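You operate a simulated robot arm through the tools that you are given. There is no shell and no other tool.

Carry out the task below with a simulated robot arm. There is one attempt and no reset: what you move stays moved.

## Task
Close the sliding infeed rail on the mid-size bottle.
Fine: switch the infeed off first; stand the bottle with the blue cap from the tap ledge between the rails, free the green rail knob, turn it tight again after. Set down upright: middle bottle with the blue cap. Where these are worked on the way, their far stop is far enough and under half their travel is too little: green rail knob.
Where things are to end (x, y in the base frame): middle bottle with the blue cap within 0.06 m of [0.8, 0.36].

Only the result counts: the job must be done as asked and must still hold three seconds after the hand-in. Knocking over, shifting, dropping, spilling or breaking anything else fails it. Lids that push on must go on centred and level and be pressed home; caps that screw on are set level and turned clockwise until they are tight.

## Robot
A 6-joint arm with a fingered hand, fixed in place. Base frame: the origin is on the floor under the middle of its stand, x ahead of it, y to its left, z up. Units: m, rad, N and s.
With the tool pointing down near the work surface it reaches from about 0.16 to 0.86 m from the base axis. Its first joint turns from -2.897 to 2.897 rad. Payload 5 kg.
The TCP is the grasp point between the finger pads, 0.036 m short of the fingertips. In the tool frame z runs along the fingers and y along their closing line. The gripper opens to 0.12 m; its body begins 0.042 m behind the TCP. The gripper is a hand of 4 fingers: y runs from the thumb to the fingers, the wrist lies at [-0.019, -0.123, -0.211] in the tool frame, and closing takes about 1.5 s.
Orientation is that of the tool frame in the base frame, as a unit quaternion [x, y, z, w]. With the fingers straight down and the wrist toward the robot, the tool's x, y and z point along [0, 1, 0], [1, 0, 0] and [0, 0, -1] of the base frame.

## Interface
- The arm moves only by the tool nudge_tool. Its arguments are lists of equal length, an entry for each row: "dp": the shift along the tool's x, y, z in m, a list of three; "rot": the turn, a rotation vector about the tool's x, y, z in rad, a list of three. In form: {"dp": [[x, y, z], ...], "rot": [[rx, ry, rz], ...]}. A call has 1 to 20 rows; each row shifts and turns the commanded pose from where the row before left it, along the tool's axes as they then stand. "gripper" is the finger opening in m, from 0 to 0.12, set as the call begins (left out, the last holds). A row lasts 0.2 s, in which the tool goes at most 0.05 m and 0.15 rad; a call with a longer step from one row to the next is refused whole, and so is a gripper value outside its range. Where a pose cannot be reached the arm comes as near as it can. A force on the tool above 40 N (or 10 N above the force at the start of the call, whichever is more), or a blocked arm, ends the call early, and 0.2 s more pass. The fingers move at their own pace (about 0.045 m/s each) and stop on an object; they squeeze with about 25 N. The grip force told is the motor's: it shows also when the fingers shut on nothing. Time passes only in rows, and 0.2 s behind the last, so rows that do not move let the fingers close. It gives the time, the measured TCP pose, the force on the tool (base axes), the opening and the grip force at its end, in the units of the frame above (readings bear some noise), with the torque about the TCP (base axes, N m) and any sound that the robot's microphone picked up, and new pictures: "show" is both (left out), scene, wrist or none.
- Cameras (640 x 400 px; columns grow to the right, rows downward): "scene" is fixed at [0.049, 0.6503, 1.6314]; the picture's right is [-0.63, -0.78, 0.00], its down [-0.41, 0.33, -0.85] and it looks along [0.66, -0.53, -0.53] (base axes); focal length 374 px, centre (320, 200). "wrist" rides on the gripper at [0.073, -0.101, -0.142] in the tool frame; the picture's right is [-0.79, 0.29, -0.54], its down [-0.56, -0.70, 0.44] and it looks along [-0.25, 0.65, 0.71] (tool axes); focal length 280 px, centre (320, 200). There is no depth. A picture from a camera that has moved, and an enlarged one, comes with that camera's place and axes in the base frame and with its lens.
- move_column(by): slides the trunk up (or, below 0, down) by that many m; the arm rides with it, the base frame stays. It gives what a move gives, with no picture.
- preshape(shape): the hand has 4 fingers and takes this shape, open, in about a second: jaw (thumb against the fingers, like two jaws); tri (thumb and two fingers); tip (a fingertip pinch); poke (one finger out to press); point (the index stretched); flat (the hand flat); cup (the hand cupped); fist (a fist). The gripper value then closes the fingers along that shape, each until it touches; the sizes above hold for jaw. It gives what a move gives, with no picture.
- inspect(camera, box): a new picture of the part [left, top, right, bottom] of that camera's present view, enlarged. It takes no simulated time.
- close_job(): hands the job in; it is judged then, once.

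Places have to be worked out from the pictures, the camera data and where the tool is seen. Open the gripper and draw the arm clear of the work before you hand the job in, unless the task says otherwise.

The tools are called after ">>>" by a JSON object that holds its "method" and its "body". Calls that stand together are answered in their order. nudge_tool: Moves the arm, as the interface text tells. Its arguments: {"type":"object","properties":{"dp":{"type":"array","items":{"type":"array","items":{"type":"number"}}},"rot":{"type":"array","items":{"type":"array","items":{"type":"number"}}},"gripper":{"type":"number"},"show":{"type":"string","enum":["both","scene","wrist","none"]}},"required":["dp","rot"]} The other tools are called the same way: move_column (by) moves the trunk up or down; preshape (shape) gives the hand a shape; inspect (camera, box) takes an enlarged picture of a part of a camera's view; close_job () hands the job in.

At the start:

```text
time: 0.0
tcp_pos: [0.6824, 0.2154, 1.3677]
tool_rot: [0.708, 0.707, 0.0, -0.001]
ft_force: [0.9, 0.1, 0.1]
wrist_torque: [0.01, 0.0, -0.06]
opening: 0.1195
finger_force: 0.1
shape: jaw
trunk travel left (down, up): [-0.84, 0.0]
```

scene: 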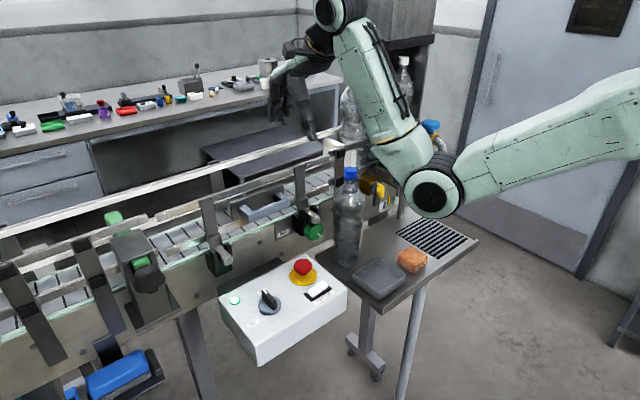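
wrist: 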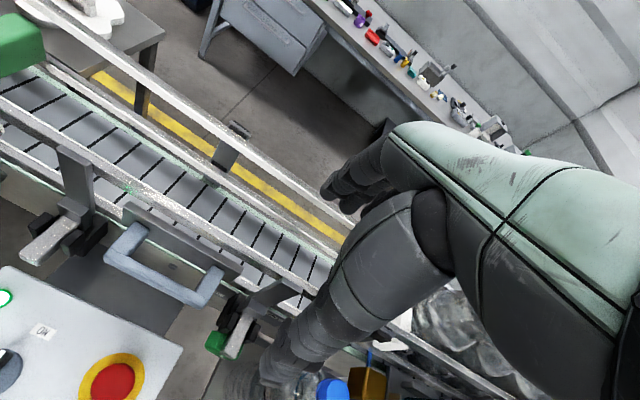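

The first pictures show a conveyor with a control box, green knobs, a blue-capped bottle on a ledge. I'll look closer at several parts before moving anything.

>>> {"method": "inspect", "body": {"camera": "scene", "box": [200, 120, 480, 300]}}

>>> {"method": "inspect", "body": {"camera": "scene", "box": [0, 180, 240, 400]}}

>>> {"method": "inspect", "body": {"camera": "scene", "box": [200, 220, 360, 380]}}

>>> {"method": "inspect", "body": {"camera": "wrist", "box": [0, 180, 400, 400]}}

```text
2.22 times, centred on (340, 210) of scene
camera zoom: at [0.049, 0.6503, 1.6314], right [-0.63, -0.78, 0.0], down [-0.41, 0.33, -0.85], along [0.66, -0.53, -0.53], focal length 832 px, centre (276, 178)
```

zoom: 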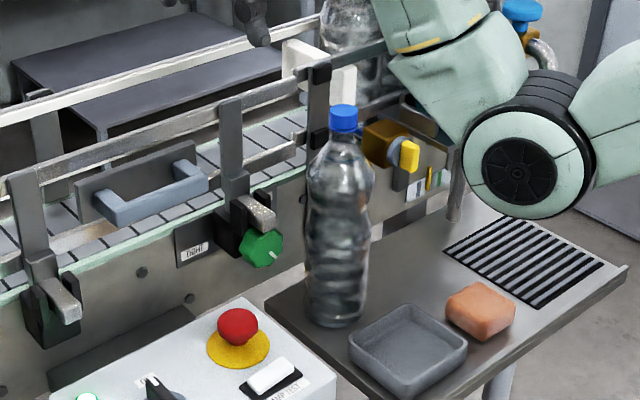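

```text
1.82 times, centred on (120, 290) of scene
camera zoom: at [0.049, 0.6503, 1.6314], right [-0.63, -0.78, 0.0], down [-0.41, 0.33, -0.85], along [0.66, -0.53, -0.53], focal length 681 px, centre (684, 36)
```

zoom: 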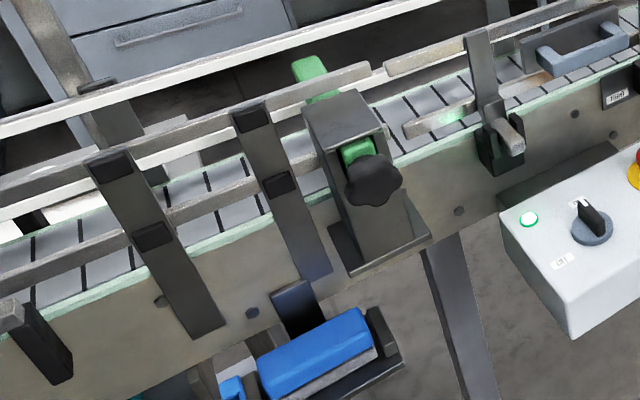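

```text
2.50 times, centred on (280, 300) of scene
camera zoom: at [0.049, 0.6503, 1.6314], right [-0.63, -0.78, 0.0], down [-0.41, 0.33, -0.85], along [0.66, -0.53, -0.53], focal length 936 px, centre (420, -50)
```

zoom: 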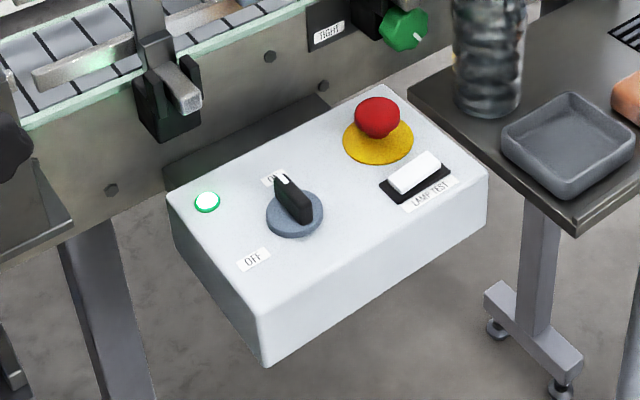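

```text
1.60 times, centred on (200, 290) of wrist
camera zoom: at [0.5811, 0.2862, 1.5086], right [0.29, -0.79, 0.54], down [-0.7, -0.56, -0.44], along [0.65, -0.25, -0.71], focal length 449 px, centre (512, 56)
```

zoom: 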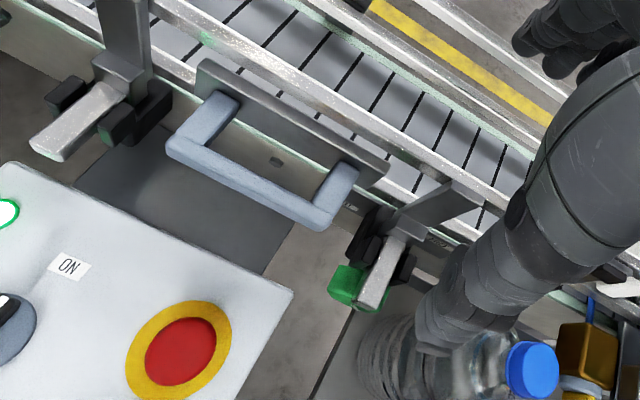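

The selector on the control box points at ON with the lamp lit. I triangulate the green knob near (0.656, 0.185, 1.058), the bottle cap near (0.634, 0.083, 1.205) and the selector near (0.563, 0.38, ~1.02). I'll move the hand back and left to view the box and rail from the wrist camera.

>>> {"method": "nudge_tool", "body": {"dp": [[0.0275, -0.03, 0.0], [0.0275, -0.03, 0.0], [0.0275, -0.03, 0.0], [0.0275, -0.03, 0.0], [0.0275, -0.03, 0.0], [0.0275, -0.03, 0.0]], "rot": [[0, 0, 0], [0, 0, 0], [0, 0, 0], [0, 0, 0], [0, 0, 0], [0, 0, 0]]}}

```text
time: 1.4
tcp_pos: [0.5473, 0.4022, 1.3199]
tool_rot: [0.707, 0.707, 0.003, 0.002]
ft_force: [0.2, 0.3, 0.8]
wrist_torque: [0.0, 0.01, -0.02]
opening: 0.1193
finger_force: 0.0
shape: jaw
out of reach, approached as far as the arm can: row 1, 2, 3, 4, 5, 6
trunk travel left (down, up): [-0.84, 0.0]
camera wrist: at [0.4453, 0.4733, 1.4605], right [0.29, -0.79, 0.54], down [-0.7, -0.56, -0.45], along [0.66, -0.25, -0.71], focal length 280 px, centre (320, 200)
```

scene: 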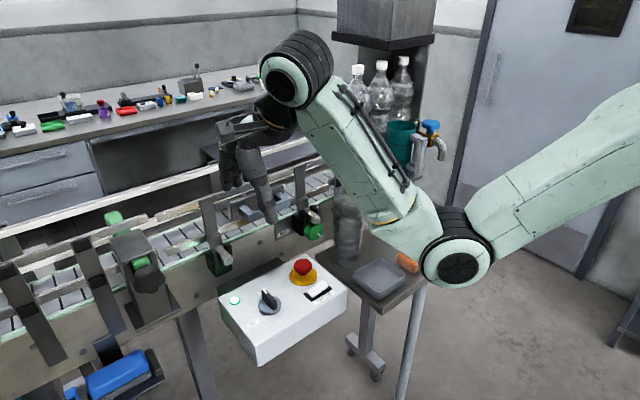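
wrist: 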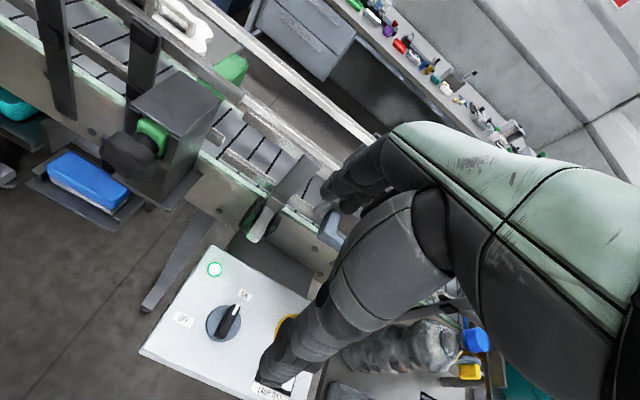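

The arm got to (0.547, 0.402, 1.32), limited by reach at this height. I'll zoom in on the control box and the other rail parts from here.

>>> {"method": "inspect", "body": {"camera": "wrist", "box": [130, 230, 330, 400]}}

>>> {"method": "inspect", "body": {"camera": "wrist", "box": [0, 0, 350, 270]}}

>>> {"method": "inspect", "body": {"camera": "scene", "box": [200, 50, 480, 280]}}

```text
2.35 times, centred on (230, 315) of wrist
camera zoom: at [0.4453, 0.4733, 1.4605], right [0.29, -0.79, 0.54], down [-0.7, -0.56, -0.45], along [0.66, -0.25, -0.71], focal length 660 px, centre (532, -71)
```

zoom: 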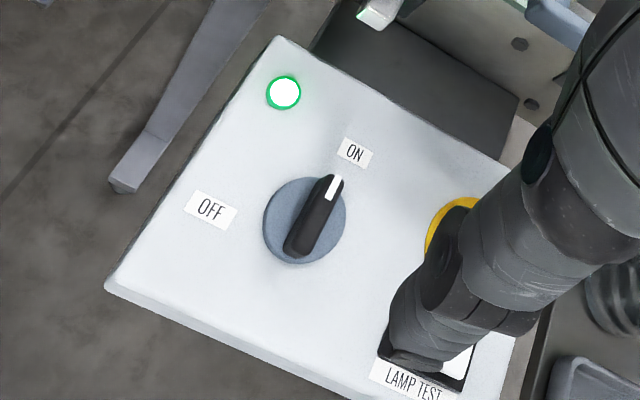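

```text
1.48 times, centred on (175, 135) of wrist
camera zoom: at [0.4453, 0.4733, 1.4605], right [0.29, -0.79, 0.54], down [-0.7, -0.56, -0.45], along [0.66, -0.25, -0.71], focal length 415 px, centre (535, 296)
```

zoom: 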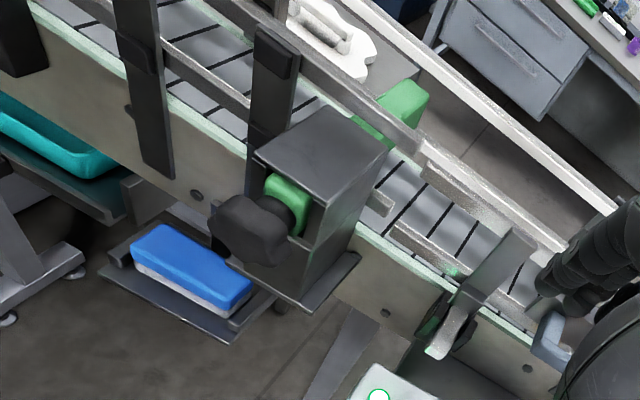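

```text
1.74 times, centred on (340, 165) of scene
camera zoom: at [0.049, 0.6503, 1.6314], right [-0.63, -0.78, 0.0], down [-0.41, 0.33, -0.85], along [0.66, -0.53, -0.53], focal length 651 px, centre (285, 261)
```

zoom: 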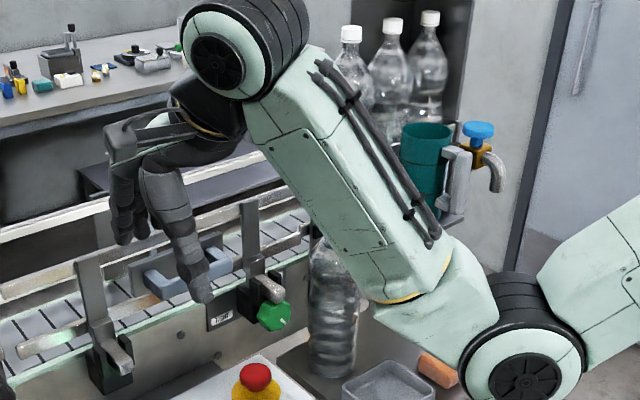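

The selector bar lies along base x with its mark at +x (ON), and OFF is on its +y side; its centre is about (0.546, 0.384), bar top z≈1.045. I'll lower the trunk so the tool works within reach.

>>> {"method": "move_column", "body": {"by": -0.15}}

```text
time: 3.1
tcp_pos: [0.5481, 0.4005, 1.1697]
tool_rot: [0.708, 0.707, 0.002, 0.001]
ft_force: [-0.4, -0.1, 0.9]
wrist_torque: [-0.02, 0.0, -0.01]
opening: 0.1195
finger_force: 0.1
shape: jaw
trunk travel left (down, up): [-0.69, 0.15]
```

Now I turn the hand 90° about its vertical so the jaws can close across the selector bar, staying at z≈1.17.

>>> {"method": "nudge_tool", "body": {"dp": [[0, 0, 0], [0, 0, 0], [0, 0, 0], [0, 0, 0], [0, 0, 0], [0, 0, 0], [0, 0, 0], [0, 0, 0], [0, 0, 0], [0, 0, 0], [0, 0, 0]], "rot": [[0, 0, 0.1428], [0, 0, 0.1428], [0, 0, 0.1428], [0, 0, 0.1428], [0, 0, 0.1428], [0, 0, 0.1428], [0, 0, 0.1428], [0, 0, 0.1428], [0, 0, 0.1428], [0, 0, 0.1428], [0, 0, 0.1428]]}}

```text
time: 5.5
tcp_pos: [0.6084, 0.4241, 1.11]
tool_rot: [1.0, 0.0, 0.003, -0.001]
ft_force: [-0.8, -0.4, -0.1]
wrist_torque: [0.04, -0.01, 0.04]
opening: 0.1198
finger_force: 0.1
shape: jaw
out of reach, approached as far as the arm can: row 1, 2, 3, 4, 5, 6, 7, 10, 11
trunk travel left (down, up): [-0.69, 0.15]
camera wrist: at [0.6802, 0.5236, 1.2523], right [-0.79, -0.29, 0.54], down [-0.56, 0.7, -0.44], along [-0.25, -0.65, -0.72], focal length 280 px, centre (320, 200)
```

scene: 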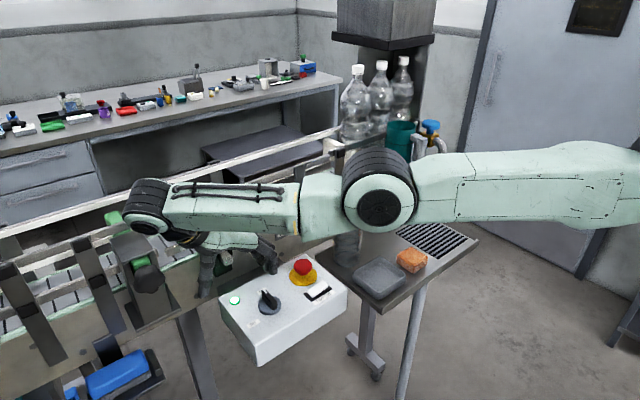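
wrist: 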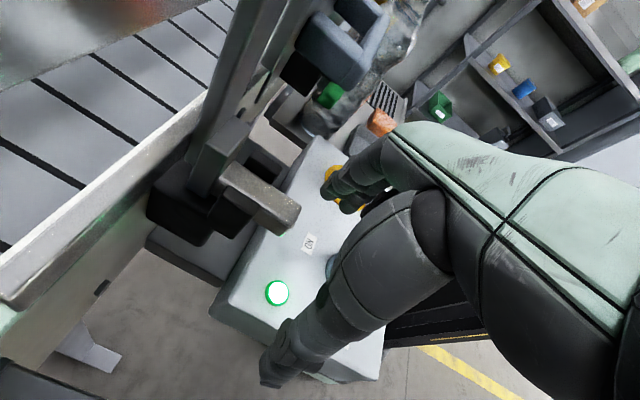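

The arm drifted to (0.608, 0.424, 1.11), close to the rail post lever, because the pose was at the limit of its reach. I'll check the clearance before moving any further.

>>> {"method": "inspect", "body": {"camera": "scene", "box": [110, 180, 350, 330]}}

>>> {"method": "inspect", "body": {"camera": "wrist", "box": [100, 0, 500, 400]}}

```text
2.67 times, centred on (230, 255) of scene
camera zoom: at [0.049, 0.6503, 1.6314], right [-0.63, -0.78, 0.0], down [-0.41, 0.33, -0.85], along [0.66, -0.53, -0.53], focal length 998 px, centre (560, 53)
```

zoom: 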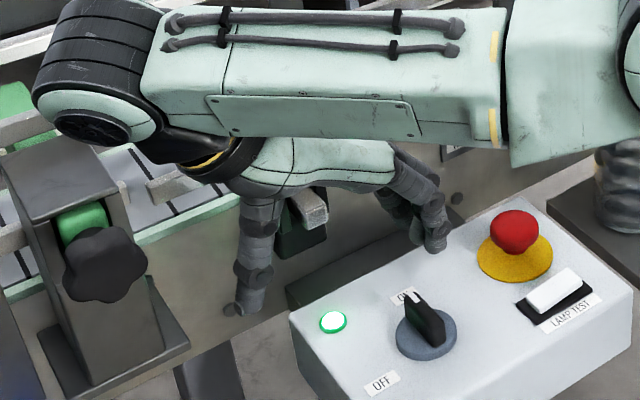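

```text
1.00 times, centred on (300, 200) of wrist (not enlarged: the box is as wide or as high as the picture)
camera zoom: at [0.6802, 0.5236, 1.2523], right [-0.79, -0.29, 0.54], down [-0.56, 0.7, -0.44], along [-0.25, -0.65, -0.72], focal length 280 px, centre (340, 200)
```

zoom: 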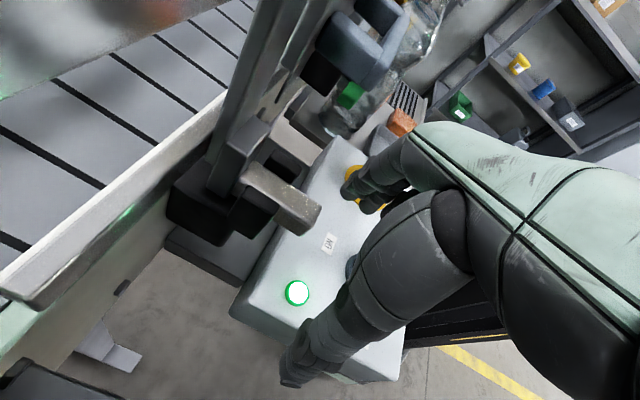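

The lever lies between thumb and fingers but further out in x. I back straight out in −x by a small step and check the response.

>>> {"method": "nudge_tool", "body": {"dp": [[-0.02, 0, 0], [-0.02, 0, 0]], "rot": [[0, 0, 0], [0, 0, 0]], "show": "none"}}

```text
time: 6.2
tcp_pos: [0.5827, 0.4418, 1.109]
tool_rot: [1.0, 0.0, 0.0, 0.001]
ft_force: [0.7, 0.3, 0.0]
wrist_torque: [-0.02, 0.02, 0.05]
opening: 0.1201
finger_force: 0.0
shape: jaw
out of reach, approached as far as the arm can: row 1, 2
trunk travel left (down, up): [-0.69, 0.15]
```

The arm keeps being pushed out radially, so the hand is too high relative to the shoulder. I'm clear of the lever now, so I raise the trunk, then reach down again with the arm.

>>> {"method": "move_column", "body": {"by": 0.15}}

```text
time: 7.9
tcp_pos: [0.5827, 0.4406, 1.2584]
tool_rot: [1.0, 0.0, 0.001, 0.001]
ft_force: [-0.2, 0.5, -0.5]
wrist_torque: [0.0, 0.03, -0.03]
opening: 0.1198
finger_force: 0.1
shape: jaw
trunk travel left (down, up): [-0.84, 0.0]
```

With the trunk at the top, I descend 0.1 m with small shifts toward the selector to see whether the arm follows freely.

>>> {"method": "nudge_tool", "body": {"dp": [[0, 0, 0.03], [0, 0, 0.03], [0, 0, 0.03], [-0.01, 0.015, 0.0], [-0.01, 0.015, 0.0]], "rot": [[0, 0, 0], [0, 0, 0], [0, 0, 0], [0, 0, 0], [0, 0, 0]]}}

```text
time: 9.1
tcp_pos: [0.5717, 0.4268, 1.165]
tool_rot: [1.0, -0.001, 0.0, 0.001]
ft_force: [-0.5, -0.2, 0.1]
wrist_torque: [0.01, 0.03, -0.03]
opening: 0.1198
finger_force: 0.1
shape: jaw
out of reach, approached as far as the arm can: row 2, 3, 4, 5
trunk travel left (down, up): [-0.84, 0.0]
camera wrist: at [0.6446, 0.5263, 1.3054], right [-0.79, -0.29, 0.54], down [-0.56, 0.7, -0.45], along [-0.25, -0.65, -0.71], focal length 280 px, centre (320, 200)
```

scene: 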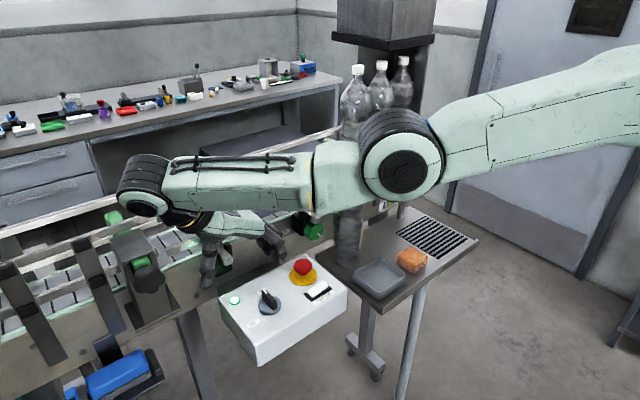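
wrist: 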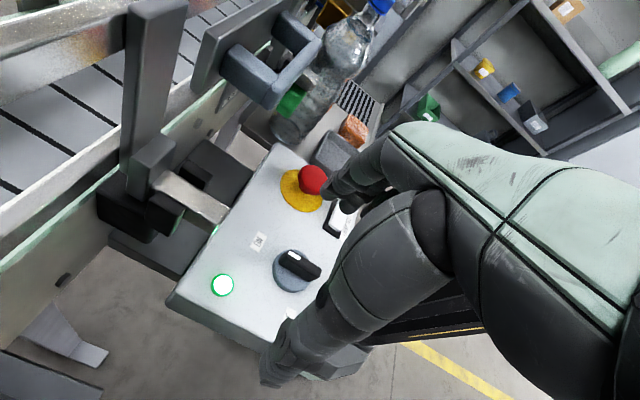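

The arm is now elbow-low with the forearm nearly level and almost where commanded. Going lower should ease the wrist limit, so I step down and toward the selector centre, still above the e-stop.

>>> {"method": "nudge_tool", "body": {"dp": [[-0.0, 0.0, 0.025], [-0.01, 0.015, 0.01], [-0.01, 0.015, 0.01], [-0.006, 0.013, 0.0]], "rot": [[0, 0, 0], [0, 0, 0], [0, 0, 0], [0, 0, 0]]}}

```text
time: 10.1
tcp_pos: [0.5639, 0.3977, 1.1059]
tool_rot: [1.0, 0.0, 0.001, 0.001]
ft_force: [0.2, 0.1, -0.5]
wrist_torque: [0.0, 0.01, 0.0]
opening: 0.1199
finger_force: 0.1
shape: jaw
out of reach, approached as far as the arm can: row 1, 2, 3, 4
trunk travel left (down, up): [-0.84, 0.0]
camera wrist: at [0.6361, 0.4988, 1.247], right [-0.79, -0.29, 0.54], down [-0.56, 0.7, -0.45], along [-0.25, -0.65, -0.71], focal length 280 px, centre (320, 200)
```

scene: 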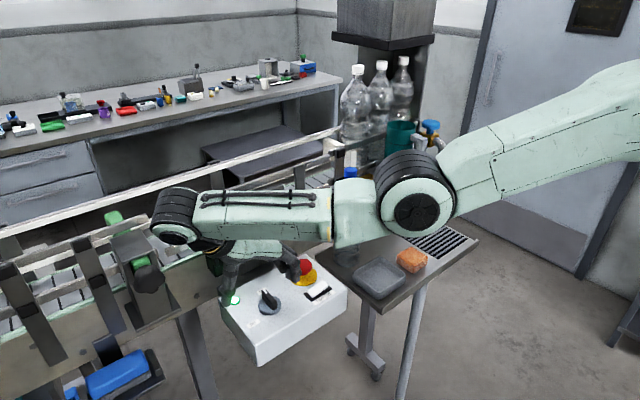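
wrist: 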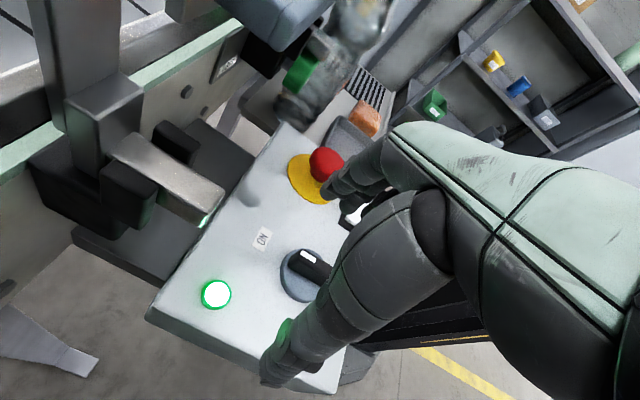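

Still slightly limited (about 2 cm off) by the wrist at this yaw. I'll turn the hand back by ~0.3 rad, which eases the wrist, and see where it settles.

>>> {"method": "nudge_tool", "body": {"dp": [[0, 0, 0], [0, 0, 0], [0, 0, 0]], "rot": [[0, 0, -0.12], [0, 0, -0.12], [0, 0, -0.06]], "show": "none"}}

```text
time: 10.9
tcp_pos: [0.5629, 0.3985, 1.1062]
tool_rot: [0.989, 0.15, 0.001, 0.001]
ft_force: [-0.8, 0.1, 0.6]
wrist_torque: [-0.01, 0.01, 0.01]
opening: 0.1198
finger_force: 0.0
shape: jaw
trunk travel left (down, up): [-0.84, 0.0]
```

That pose is fully reachable. I now centre the hand above the selector at z≈1.12.

>>> {"method": "nudge_tool", "body": {"dp": [[-0.01, 0.004, -0.007], [-0.0109, 0.0047, -0.007]], "rot": [[0, 0, 0], [0, 0, 0]]}}

```text
time: 11.5
tcp_pos: [0.5628, 0.3954, 1.1035]
tool_rot: [0.989, 0.15, 0.001, 0.0]
ft_force: [0.2, 0.0, -0.1]
wrist_torque: [-0.03, -0.06, -0.01]
opening: 0.1201
finger_force: 0.0
shape: jaw
out of reach, approached as far as the arm can: row 1, 2
trunk travel left (down, up): [-0.84, 0.0]
camera wrist: at [0.6021, 0.5122, 1.2442], right [-0.67, -0.51, 0.54], down [-0.74, 0.5, -0.45], along [-0.05, -0.7, -0.71], focal length 280 px, centre (320, 200)
```

scene: 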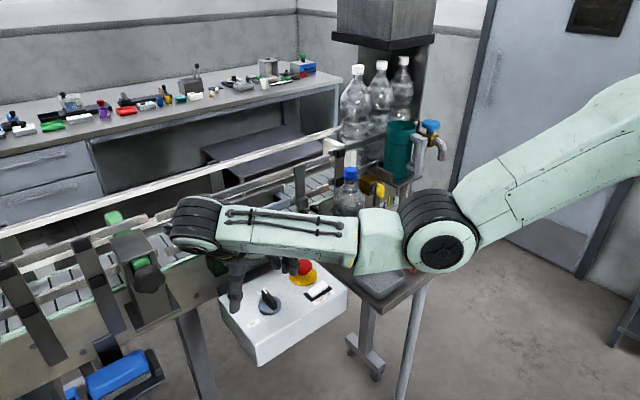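
wrist: 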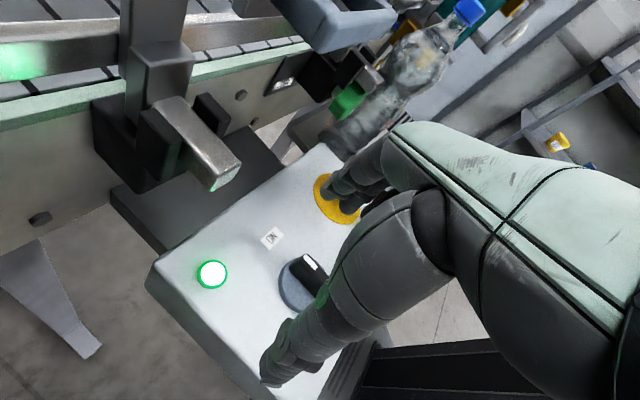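

The wrist limit still shows at this yaw. I'll turn a further ~0.25 rad (closing the jaws at this skew will itself start the bar turning toward OFF), and narrow the jaws to 0.07 m to stay clear of the e-stop.

>>> {"method": "nudge_tool", "body": {"dp": [[0, 0, -0.005], [0, 0, -0.005], [0, 0, 0], [0, 0, 0]], "rot": [[0, 0, -0.13], [0, 0, -0.13], [0, 0, 0], [0, 0, 0]], "gripper": 0.07, "show": "none"}}

```text
time: 12.5
tcp_pos: [0.562, 0.3963, 1.114]
tool_rot: [0.961, 0.277, 0.002, 0.002]
ft_force: [0.5, 0.2, -0.7]
wrist_torque: [0.0, -0.05, -0.02]
opening: 0.0704
finger_force: 0.0
shape: jaw
trunk travel left (down, up): [-0.84, 0.0]
```

Reachable with no limit this time. I shift onto the selector centre at z≈1.114.

>>> {"method": "nudge_tool", "body": {"dp": [[-0.01, 0.001, 0], [-0.0105, 0.0006, 0]], "rot": [[0, 0, 0], [0, 0, 0]]}}

```text
time: 13.1
tcp_pos: [0.5458, 0.3833, 1.114]
tool_rot: [0.961, 0.276, 0.002, 0.002]
ft_force: [-0.4, 0.3, 0.2]
wrist_torque: [-0.01, 0.03, 0.0]
opening: 0.0704
finger_force: 0.1
shape: jaw
trunk travel left (down, up): [-0.84, 0.0]
camera wrist: at [0.5535, 0.5064, 1.2558], right [-0.52, -0.66, 0.54], down [-0.84, 0.29, -0.45], along [0.14, -0.69, -0.71], focal length 280 px, centre (320, 200)
```

scene: 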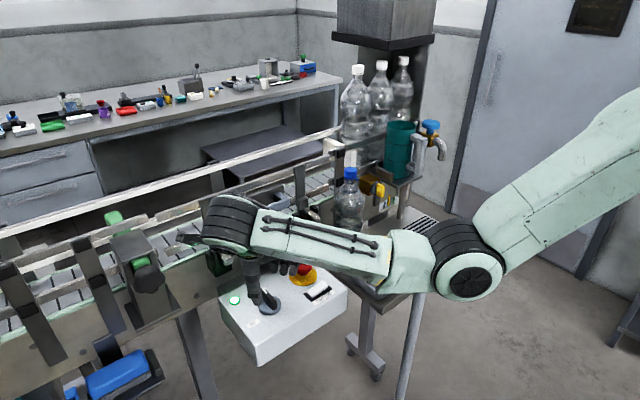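
wrist: 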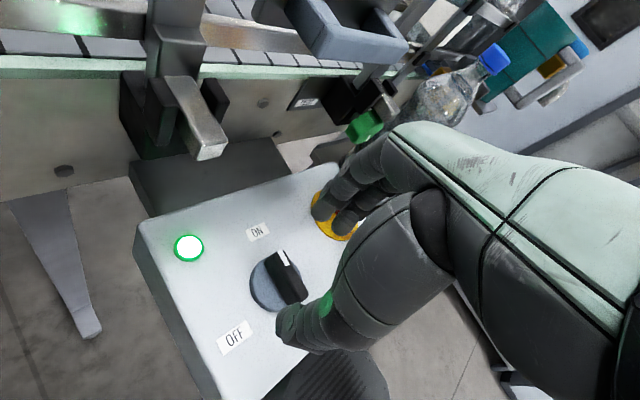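

The pose is reached exactly. I zoom in to refine where the selector bar sits relative to the fingers.

>>> {"method": "inspect", "body": {"camera": "wrist", "box": [220, 140, 420, 360]}}

>>> {"method": "inspect", "body": {"camera": "scene", "box": [200, 220, 360, 330]}}

```text
1.82 times, centred on (320, 250) of wrist
camera zoom: at [0.5535, 0.5064, 1.2558], right [-0.52, -0.66, 0.54], down [-0.84, 0.29, -0.45], along [0.14, -0.69, -0.71], focal length 510 px, centre (320, 109)
```

zoom: 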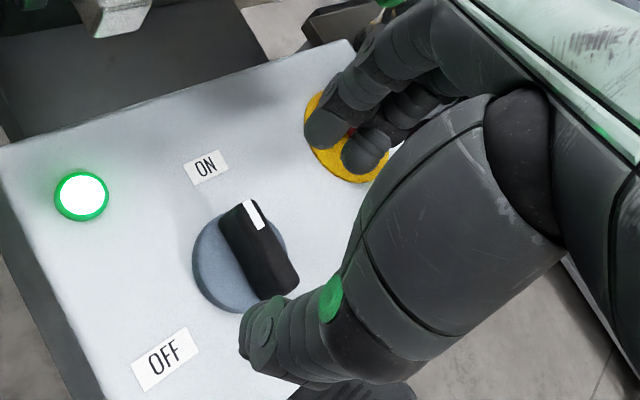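

```text
3.64 times, centred on (280, 275) of scene
camera zoom: at [0.049, 0.6503, 1.6314], right [-0.63, -0.78, 0.0], down [-0.41, 0.33, -0.85], along [0.66, -0.53, -0.53], focal length 1361 px, centre (466, -73)
```

zoom: 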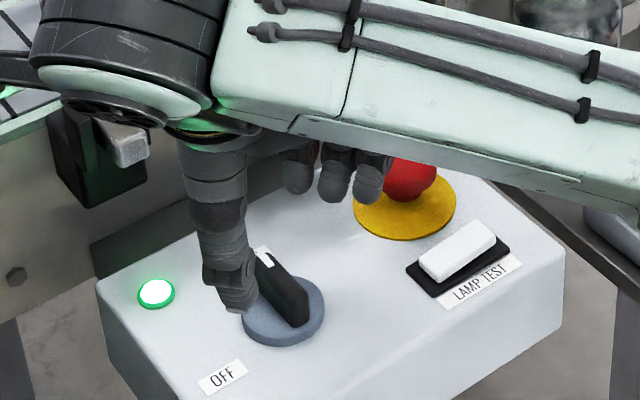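

The selector centre is confirmed at about (0.546, 0.382) with bar top z≈1.053. I descend so the fingertips straddle the bar, keeping them above the disc.

>>> {"method": "nudge_tool", "body": {"dp": [[0, 0, 0.014], [0, 0, 0.014], [0, 0, 0.013]], "rot": [[0, 0, 0], [0, 0, 0], [0, 0, 0]]}}

```text
time: 13.9
tcp_pos: [0.5468, 0.384, 1.0754]
tool_rot: [0.961, 0.277, 0.001, 0.001]
ft_force: [-0.5, 0.7, -0.3]
wrist_torque: [-0.01, 0.0, 0.02]
opening: 0.0703
finger_force: 0.0
shape: jaw
trunk travel left (down, up): [-0.84, 0.0]
camera wrist: at [0.5537, 0.5077, 1.2146], right [-0.52, -0.66, 0.54], down [-0.85, 0.29, -0.45], along [0.14, -0.69, -0.71], focal length 280 px, centre (320, 200)
```

scene: 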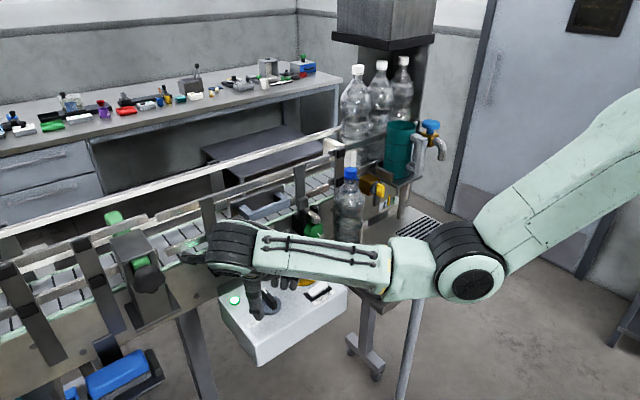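
wrist: 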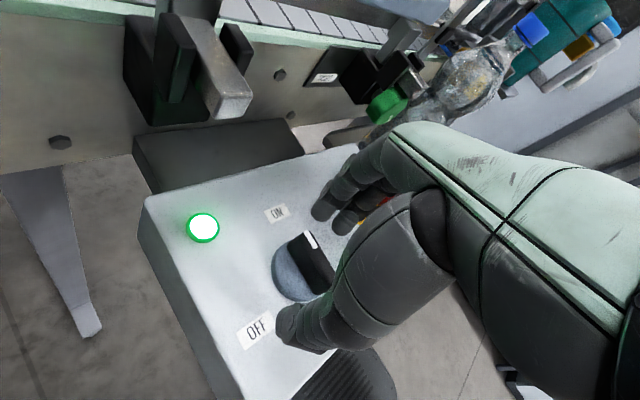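

Fingers straddle the bar with the tips around z≈1.039. I lower 6 mm more and close the jaws onto the bar.

>>> {"method": "nudge_tool", "body": {"dp": [[-0.001, 0, 0.006], [0, 0, 0]], "rot": [[0, 0, 0], [0, 0, 0]], "show": "none"}}

>>> {"method": "nudge_tool", "body": {"dp": [[0, 0, 0], [0, 0, 0], [0, 0, 0], [0, 0, 0], [0, 0, 0], [0, 0, 0]], "rot": [[0, 0, 0], [0, 0, 0], [0, 0, 0], [0, 0, 0], [0, 0, 0], [0, 0, 0]], "gripper": 0.0}}

```text
time: 14.5
tcp_pos: [0.5454, 0.3848, 1.0689]
tool_rot: [0.961, 0.277, 0.001, 0.001]
ft_force: [-0.6, 0.2, 0.0]
wrist_torque: [-0.02, 0.0, 0.02]
opening: 0.0705
finger_force: 0.1
shape: jaw
trunk travel left (down, up): [-0.84, 0.0]
```

```text
time: 15.9
tcp_pos: [0.5461, 0.384, 1.0707]
tool_rot: [0.961, 0.277, 0.002, 0.001]
ft_force: [2.9, 0.6, 11.7]
wrist_torque: [-0.08, -0.1, 0.05]
opening: 0.0242
finger_force: 24.9
shape: jaw
trunk travel left (down, up): [-0.84, 0.0]
camera wrist: at [0.5523, 0.5064, 1.2111], right [-0.52, -0.66, 0.54], down [-0.84, 0.3, -0.45], along [0.14, -0.69, -0.71], focal length 280 px, centre (320, 200)
```

scene: 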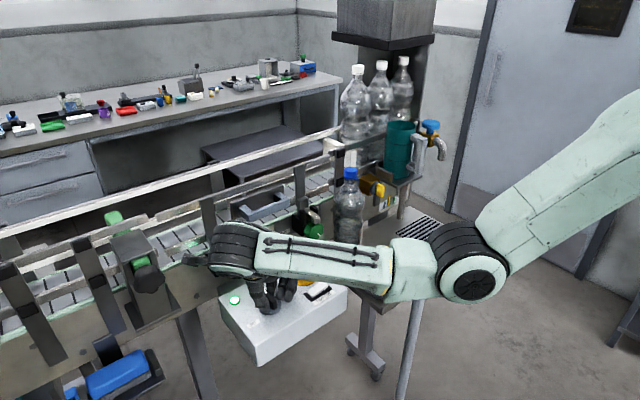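
wrist: 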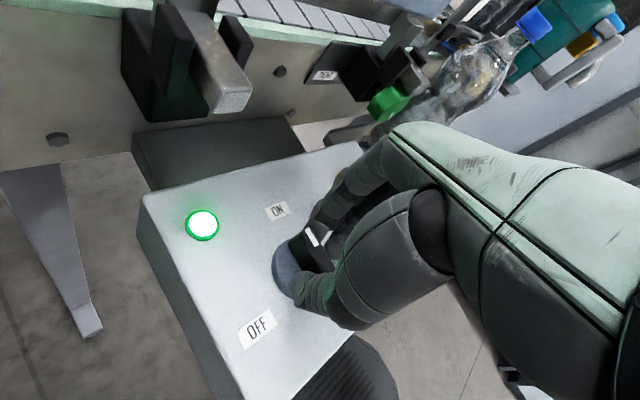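

The jaws hold the bar (opening 0.024, 25 N). I rotate counter-clockwise seen from above (negative about tool z) toward OFF, with a tiny lift to relieve the fingertip pressure.

>>> {"method": "nudge_tool", "body": {"dp": [[0, 0, -0.002], [0, 0, 0], [0, 0, 0], [0, 0, 0], [0, 0, 0], [0, 0, 0], [0, 0, 0], [0, 0, 0], [0, 0, 0], [0, 0, 0]], "rot": [[0, 0, -0.12], [0, 0, -0.12], [0, 0, -0.12], [0, 0, -0.12], [0, 0, -0.12], [0, 0, -0.12], [0, 0, -0.12], [0, 0, -0.12], [0, 0, -0.12], [0, 0, -0.12]]}}

```text
time: 18.1
tcp_pos: [0.5443, 0.3835, 1.0703]
tool_rot: [0.635, 0.772, 0.001, 0.003]
ft_force: [3.8, 3.1, 11.5]
wrist_torque: [0.13, -0.15, -0.02]
opening: 0.0233
finger_force: 24.8
shape: jaw
trunk travel left (down, up): [-0.84, 0.0]
camera wrist: at [0.4321, 0.4336, 1.211], right [0.43, -0.72, 0.54], down [-0.58, -0.68, -0.45], along [0.69, -0.12, -0.71], focal length 280 px, centre (320, 200)
```

scene: 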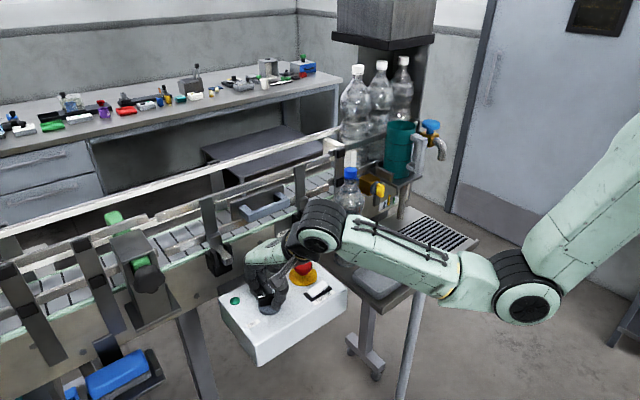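
wrist: 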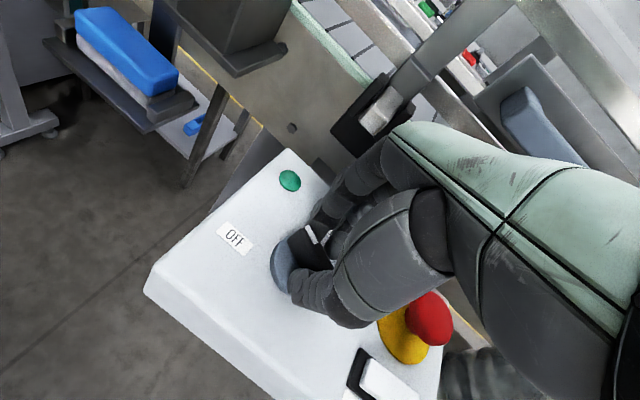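

The lamp has gone dark and the bar has turned ~69°. I continue a bit further to take the selector to its OFF end.

>>> {"method": "nudge_tool", "body": {"dp": [[0, 0, 0], [0, 0, 0], [0, 0, 0], [0, 0, 0]], "rot": [[0, 0, -0.1], [0, 0, -0.1], [0, 0, -0.1], [0, 0, -0.08]]}}

```text
time: 19.1
tcp_pos: [0.5445, 0.3834, 1.0709]
tool_rot: [0.479, 0.878, 0.001, 0.001]
ft_force: [7.1, 3.8, 14.4]
wrist_torque: [0.29, -0.46, 0.02]
opening: 0.0235
finger_force: 24.7
shape: jaw
trunk travel left (down, up): [-0.84, 0.0]
camera wrist: at [0.4208, 0.3882, 1.2111], right [0.67, -0.51, 0.55], down [-0.28, -0.85, -0.44], along [0.69, 0.14, -0.71], focal length 280 px, centre (320, 200)
```

scene: 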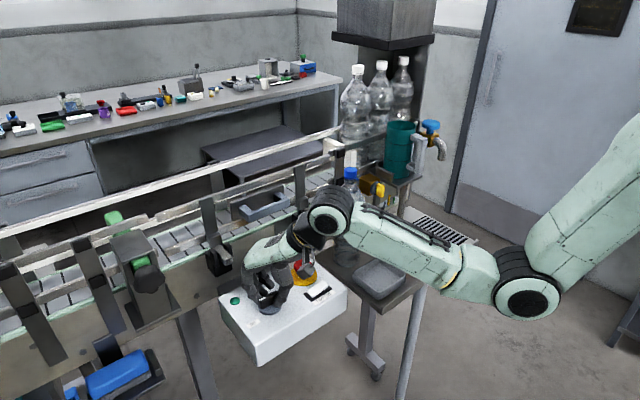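
wrist: 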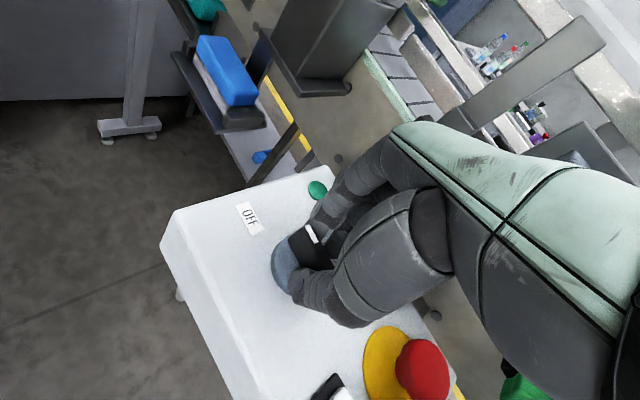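

The bar has turned about 90° with no stop felt yet. I add a bit more turn to make sure it is at its OFF end.

>>> {"method": "nudge_tool", "body": {"dp": [[0, 0, 0], [0, 0, 0], [0, 0, 0]], "rot": [[0, 0, -0.08], [0, 0, -0.08], [0, 0, -0.06]]}}

>>> {"method": "inspect", "body": {"camera": "wrist", "box": [200, 140, 400, 340]}}

```text
time: 19.9
tcp_pos: [0.5468, 0.3817, 1.0699]
tool_rot: [0.382, 0.924, 0.001, 0.002]
ft_force: [10.6, 0.6, 18.8]
wrist_torque: [0.18, -0.48, -0.46]
opening: 0.0233
finger_force: 24.9
shape: jaw
trunk travel left (down, up): [-0.84, 0.0]
camera wrist: at [0.4235, 0.359, 1.2111], right [0.76, -0.35, 0.55], down [-0.09, -0.89, -0.44], along [0.64, 0.29, -0.71], focal length 280 px, centre (320, 200)
```

scene: 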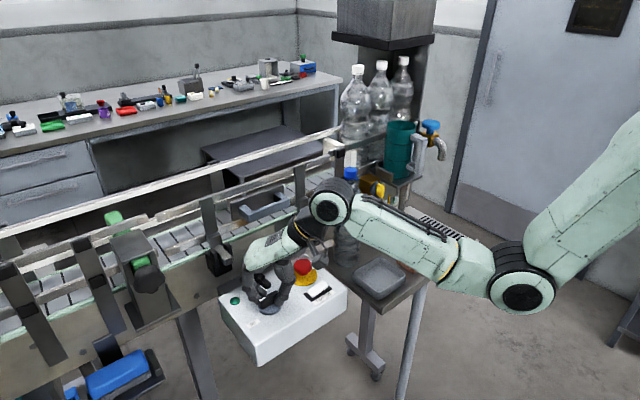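
wrist: 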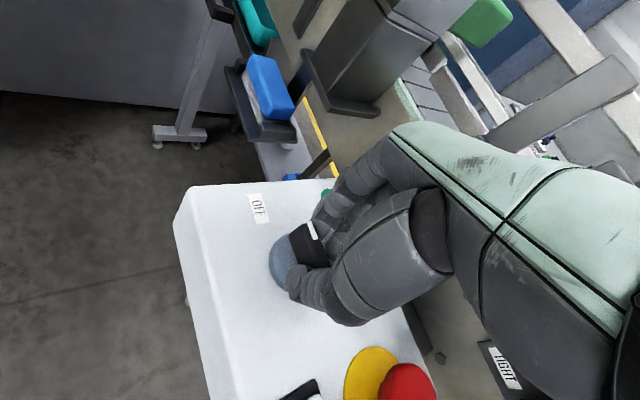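

```text
2.00 times, centred on (300, 240) of wrist
camera zoom: at [0.4235, 0.359, 1.2111], right [0.76, -0.35, 0.55], down [-0.09, -0.89, -0.44], along [0.64, 0.29, -0.71], focal length 561 px, centre (360, 120)
```

zoom: 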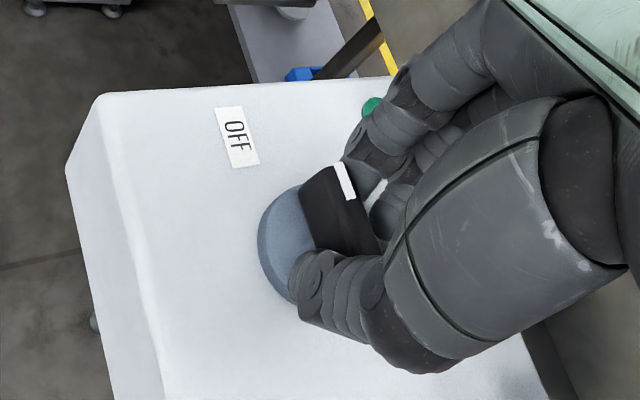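

A stop torque (−0.46 N m) shows and the lamp is dark, so the selector is at OFF. I open the jaws to 0.07 and lift straight up.

>>> {"method": "nudge_tool", "body": {"dp": [[0, 0, 0], [0, 0, 0], [0, 0, 0], [0, 0, -0.02], [0, 0, -0.03], [0, 0, -0.03], [0, 0, -0.03]], "rot": [[0, 0, 0.05], [0, 0, 0], [0, 0, 0], [0, 0, 0], [0, 0, 0], [0, 0, 0], [0, 0, 0]], "gripper": 0.07}}

>>> {"method": "inspect", "body": {"camera": "scene", "box": [200, 220, 360, 330]}}

>>> {"method": "inspect", "body": {"camera": "wrist", "box": [160, 100, 440, 340]}}

```text
time: 21.5
tcp_pos: [0.5437, 0.383, 1.1818]
tool_rot: [0.404, 0.915, 0.0, 0.003]
ft_force: [-0.1, 0.3, -0.3]
wrist_torque: [0.0, -0.01, -0.03]
opening: 0.0695
finger_force: 0.1
shape: jaw
trunk travel left (down, up): [-0.84, 0.0]
camera wrist: at [0.4203, 0.3672, 1.3215], right [0.74, -0.39, 0.54], down [-0.14, -0.89, -0.44], along [0.65, 0.25, -0.71], focal length 280 px, centre (320, 200)
```

scene: 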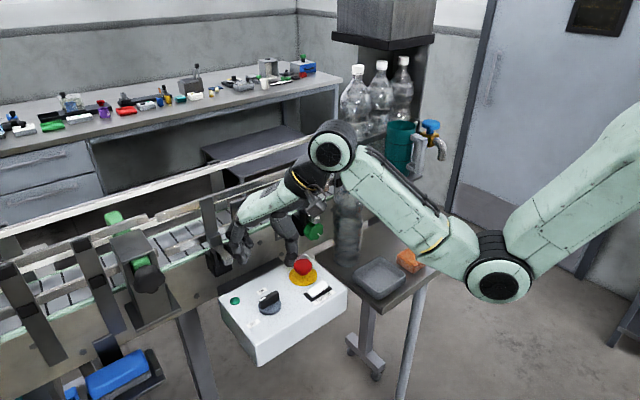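
wrist: 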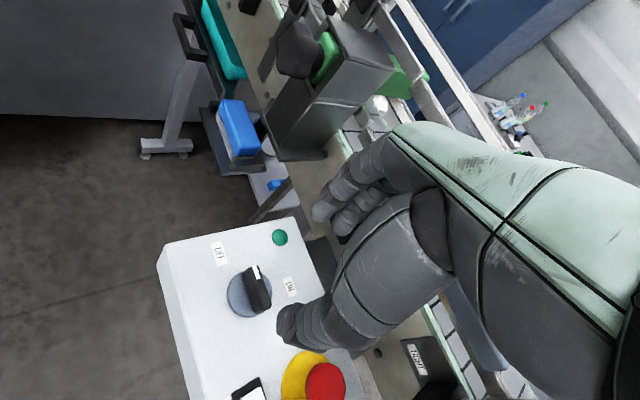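

```text
3.64 times, centred on (280, 275) of scene
camera zoom: at [0.049, 0.6503, 1.6314], right [-0.63, -0.78, 0.0], down [-0.41, 0.33, -0.85], along [0.66, -0.53, -0.53], focal length 1361 px, centre (466, -73)
```

zoom: 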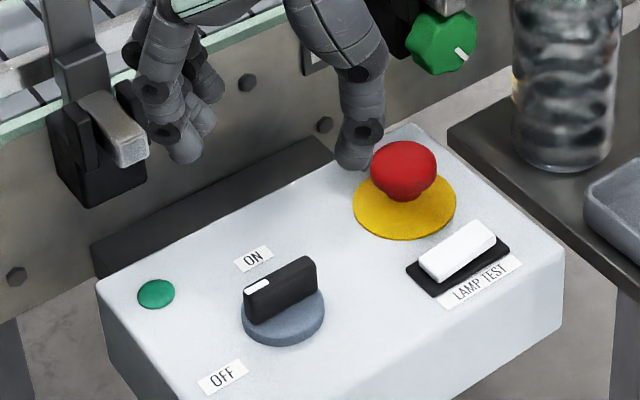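

```text
1.67 times, centred on (300, 220) of wrist
camera zoom: at [0.4203, 0.3672, 1.3215], right [0.74, -0.39, 0.54], down [-0.14, -0.89, -0.44], along [0.65, 0.25, -0.71], focal length 467 px, centre (353, 167)
```

zoom: 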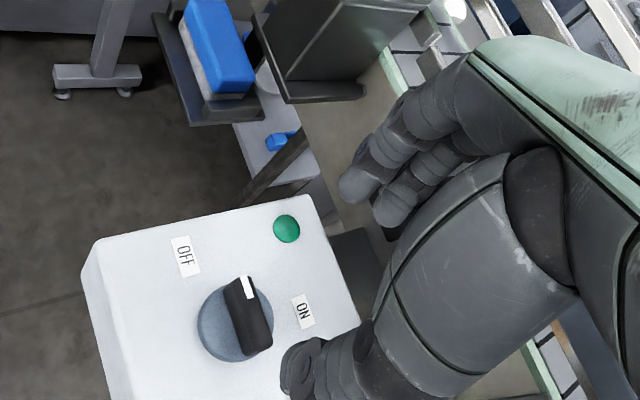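

The selector points to OFF and the lamp is dark. Next is the bottle; I'll turn the hand back to its natural yaw, then pitch it so the fingers point horizontally (+x) with the jaws closing sideways.

>>> {"method": "nudge_tool", "body": {"dp": [[0, 0, -0.01], [0, 0, -0.01], [0, 0, -0.01], [0, 0, -0.005], [0, 0, 0]], "rot": [[0, 0, 0.1476], [0, 0, 0.1476], [0, 0, 0.1476], [0, 0, 0.1476], [0, 0, 0.1476]], "show": "none"}}

>>> {"method": "nudge_tool", "body": {"dp": [[0, 0, 0], [0, 0, 0], [0, 0, 0], [0, 0, 0], [0, 0, 0], [0, 0, 0], [0, 0, 0], [0, 0, 0], [0, 0, 0], [0, 0, 0], [0, 0, 0], [0, 0, 0], [0, 0, 0], [0, 0, 0], [0, 0, 0]], "rot": [[-0.0806, 0.0806, 0.0806], [-0.0806, 0.0806, 0.0806], [-0.0806, 0.0806, 0.0806], [-0.0806, 0.0806, 0.0806], [-0.0806, 0.0806, 0.0806], [-0.0806, 0.0806, 0.0806], [-0.0806, 0.0806, 0.0806], [-0.0806, 0.0806, 0.0806], [-0.0806, 0.0806, 0.0806], [-0.0806, 0.0806, 0.0806], [-0.0806, 0.0806, 0.0806], [-0.0806, 0.0806, 0.0806], [-0.0806, 0.0806, 0.0806], [-0.0806, 0.0806, 0.0806], [-0.0806, 0.0806, 0.0806]]}}

```text
time: 22.7
tcp_pos: [0.5453, 0.3827, 1.214]
tool_rot: [0.708, 0.707, 0.0, 0.002]
ft_force: [0.3, 0.0, -0.1]
wrist_torque: [0.0, -0.03, -0.03]
opening: 0.0698
finger_force: 0.0
shape: jaw
trunk travel left (down, up): [-0.84, 0.0]
```

```text
time: 25.9
tcp_pos: [0.5383, 0.3724, 1.233]
tool_rot: [0.707, 0.001, 0.707, -0.001]
ft_force: [0.3, -0.1, -0.4]
wrist_torque: [-0.01, 0.0, 0.04]
opening: 0.0694
finger_force: 0.1
shape: jaw
out of reach, approached as far as the arm can: row 15
trunk travel left (down, up): [-0.84, 0.0]
camera wrist: at [0.3963, 0.4721, 1.3054], right [-0.54, -0.29, -0.79], down [0.44, 0.7, -0.56], along [0.72, -0.65, -0.25], focal length 280 px, centre (320, 200)
```

scene: 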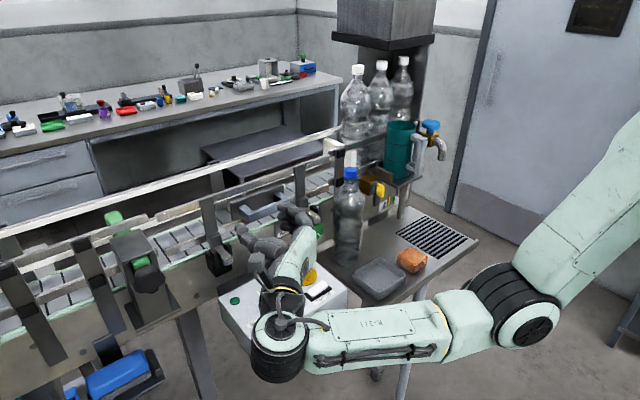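
wrist: 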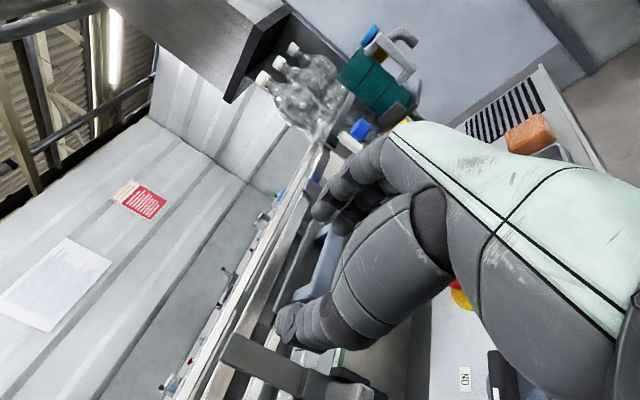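

The hand now points along +x at (0.538, 0.372, 1.233). I zoom into the rail area, bottle and ledge in the scene view to measure rails and belt.

>>> {"method": "inspect", "body": {"camera": "scene", "box": [180, 130, 340, 250]}}

>>> {"method": "inspect", "body": {"camera": "scene", "box": [280, 120, 460, 300]}}

>>> {"method": "inspect", "body": {"camera": "wrist", "box": [160, 20, 460, 400]}}

```text
3.33 times, centred on (260, 190) of scene
camera zoom: at [0.049, 0.6503, 1.6314], right [-0.63, -0.78, 0.0], down [-0.41, 0.33, -0.85], along [0.66, -0.53, -0.53], focal length 1248 px, centre (520, 233)
```

zoom: 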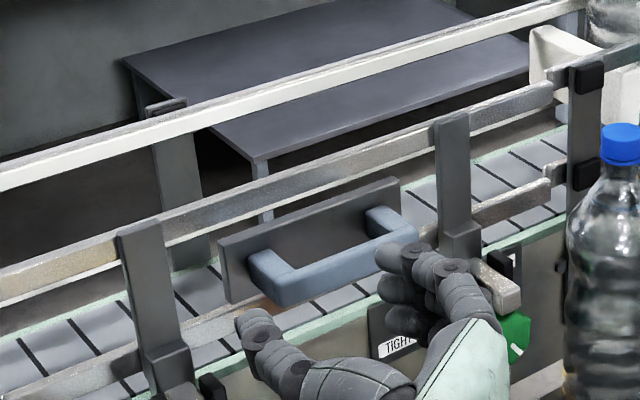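

```text
2.22 times, centred on (370, 210) of scene
camera zoom: at [0.049, 0.6503, 1.6314], right [-0.63, -0.78, 0.0], down [-0.41, 0.33, -0.85], along [0.66, -0.53, -0.53], focal length 832 px, centre (209, 178)
```

zoom: 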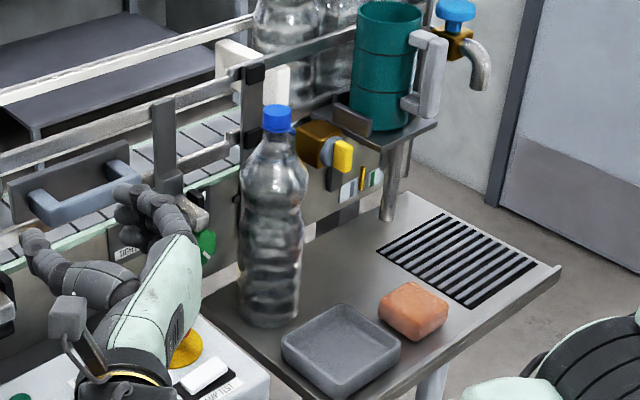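

```text
1.05 times, centred on (310, 210) of wrist (not enlarged: the box is as wide or as high as the picture)
camera zoom: at [0.3963, 0.4721, 1.3054], right [-0.54, -0.29, -0.79], down [0.44, 0.7, -0.56], along [0.72, -0.65, -0.25], focal length 295 px, centre (330, 190)
```

zoom: 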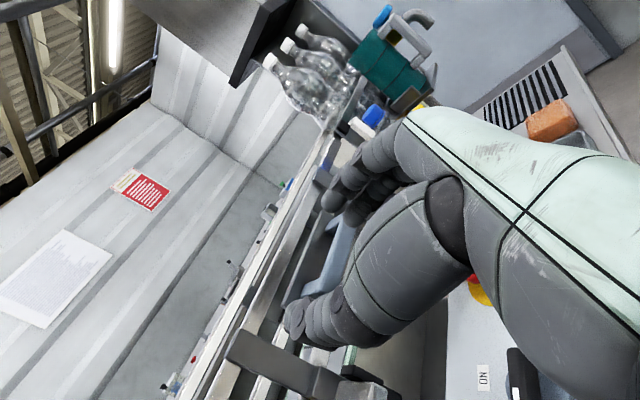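

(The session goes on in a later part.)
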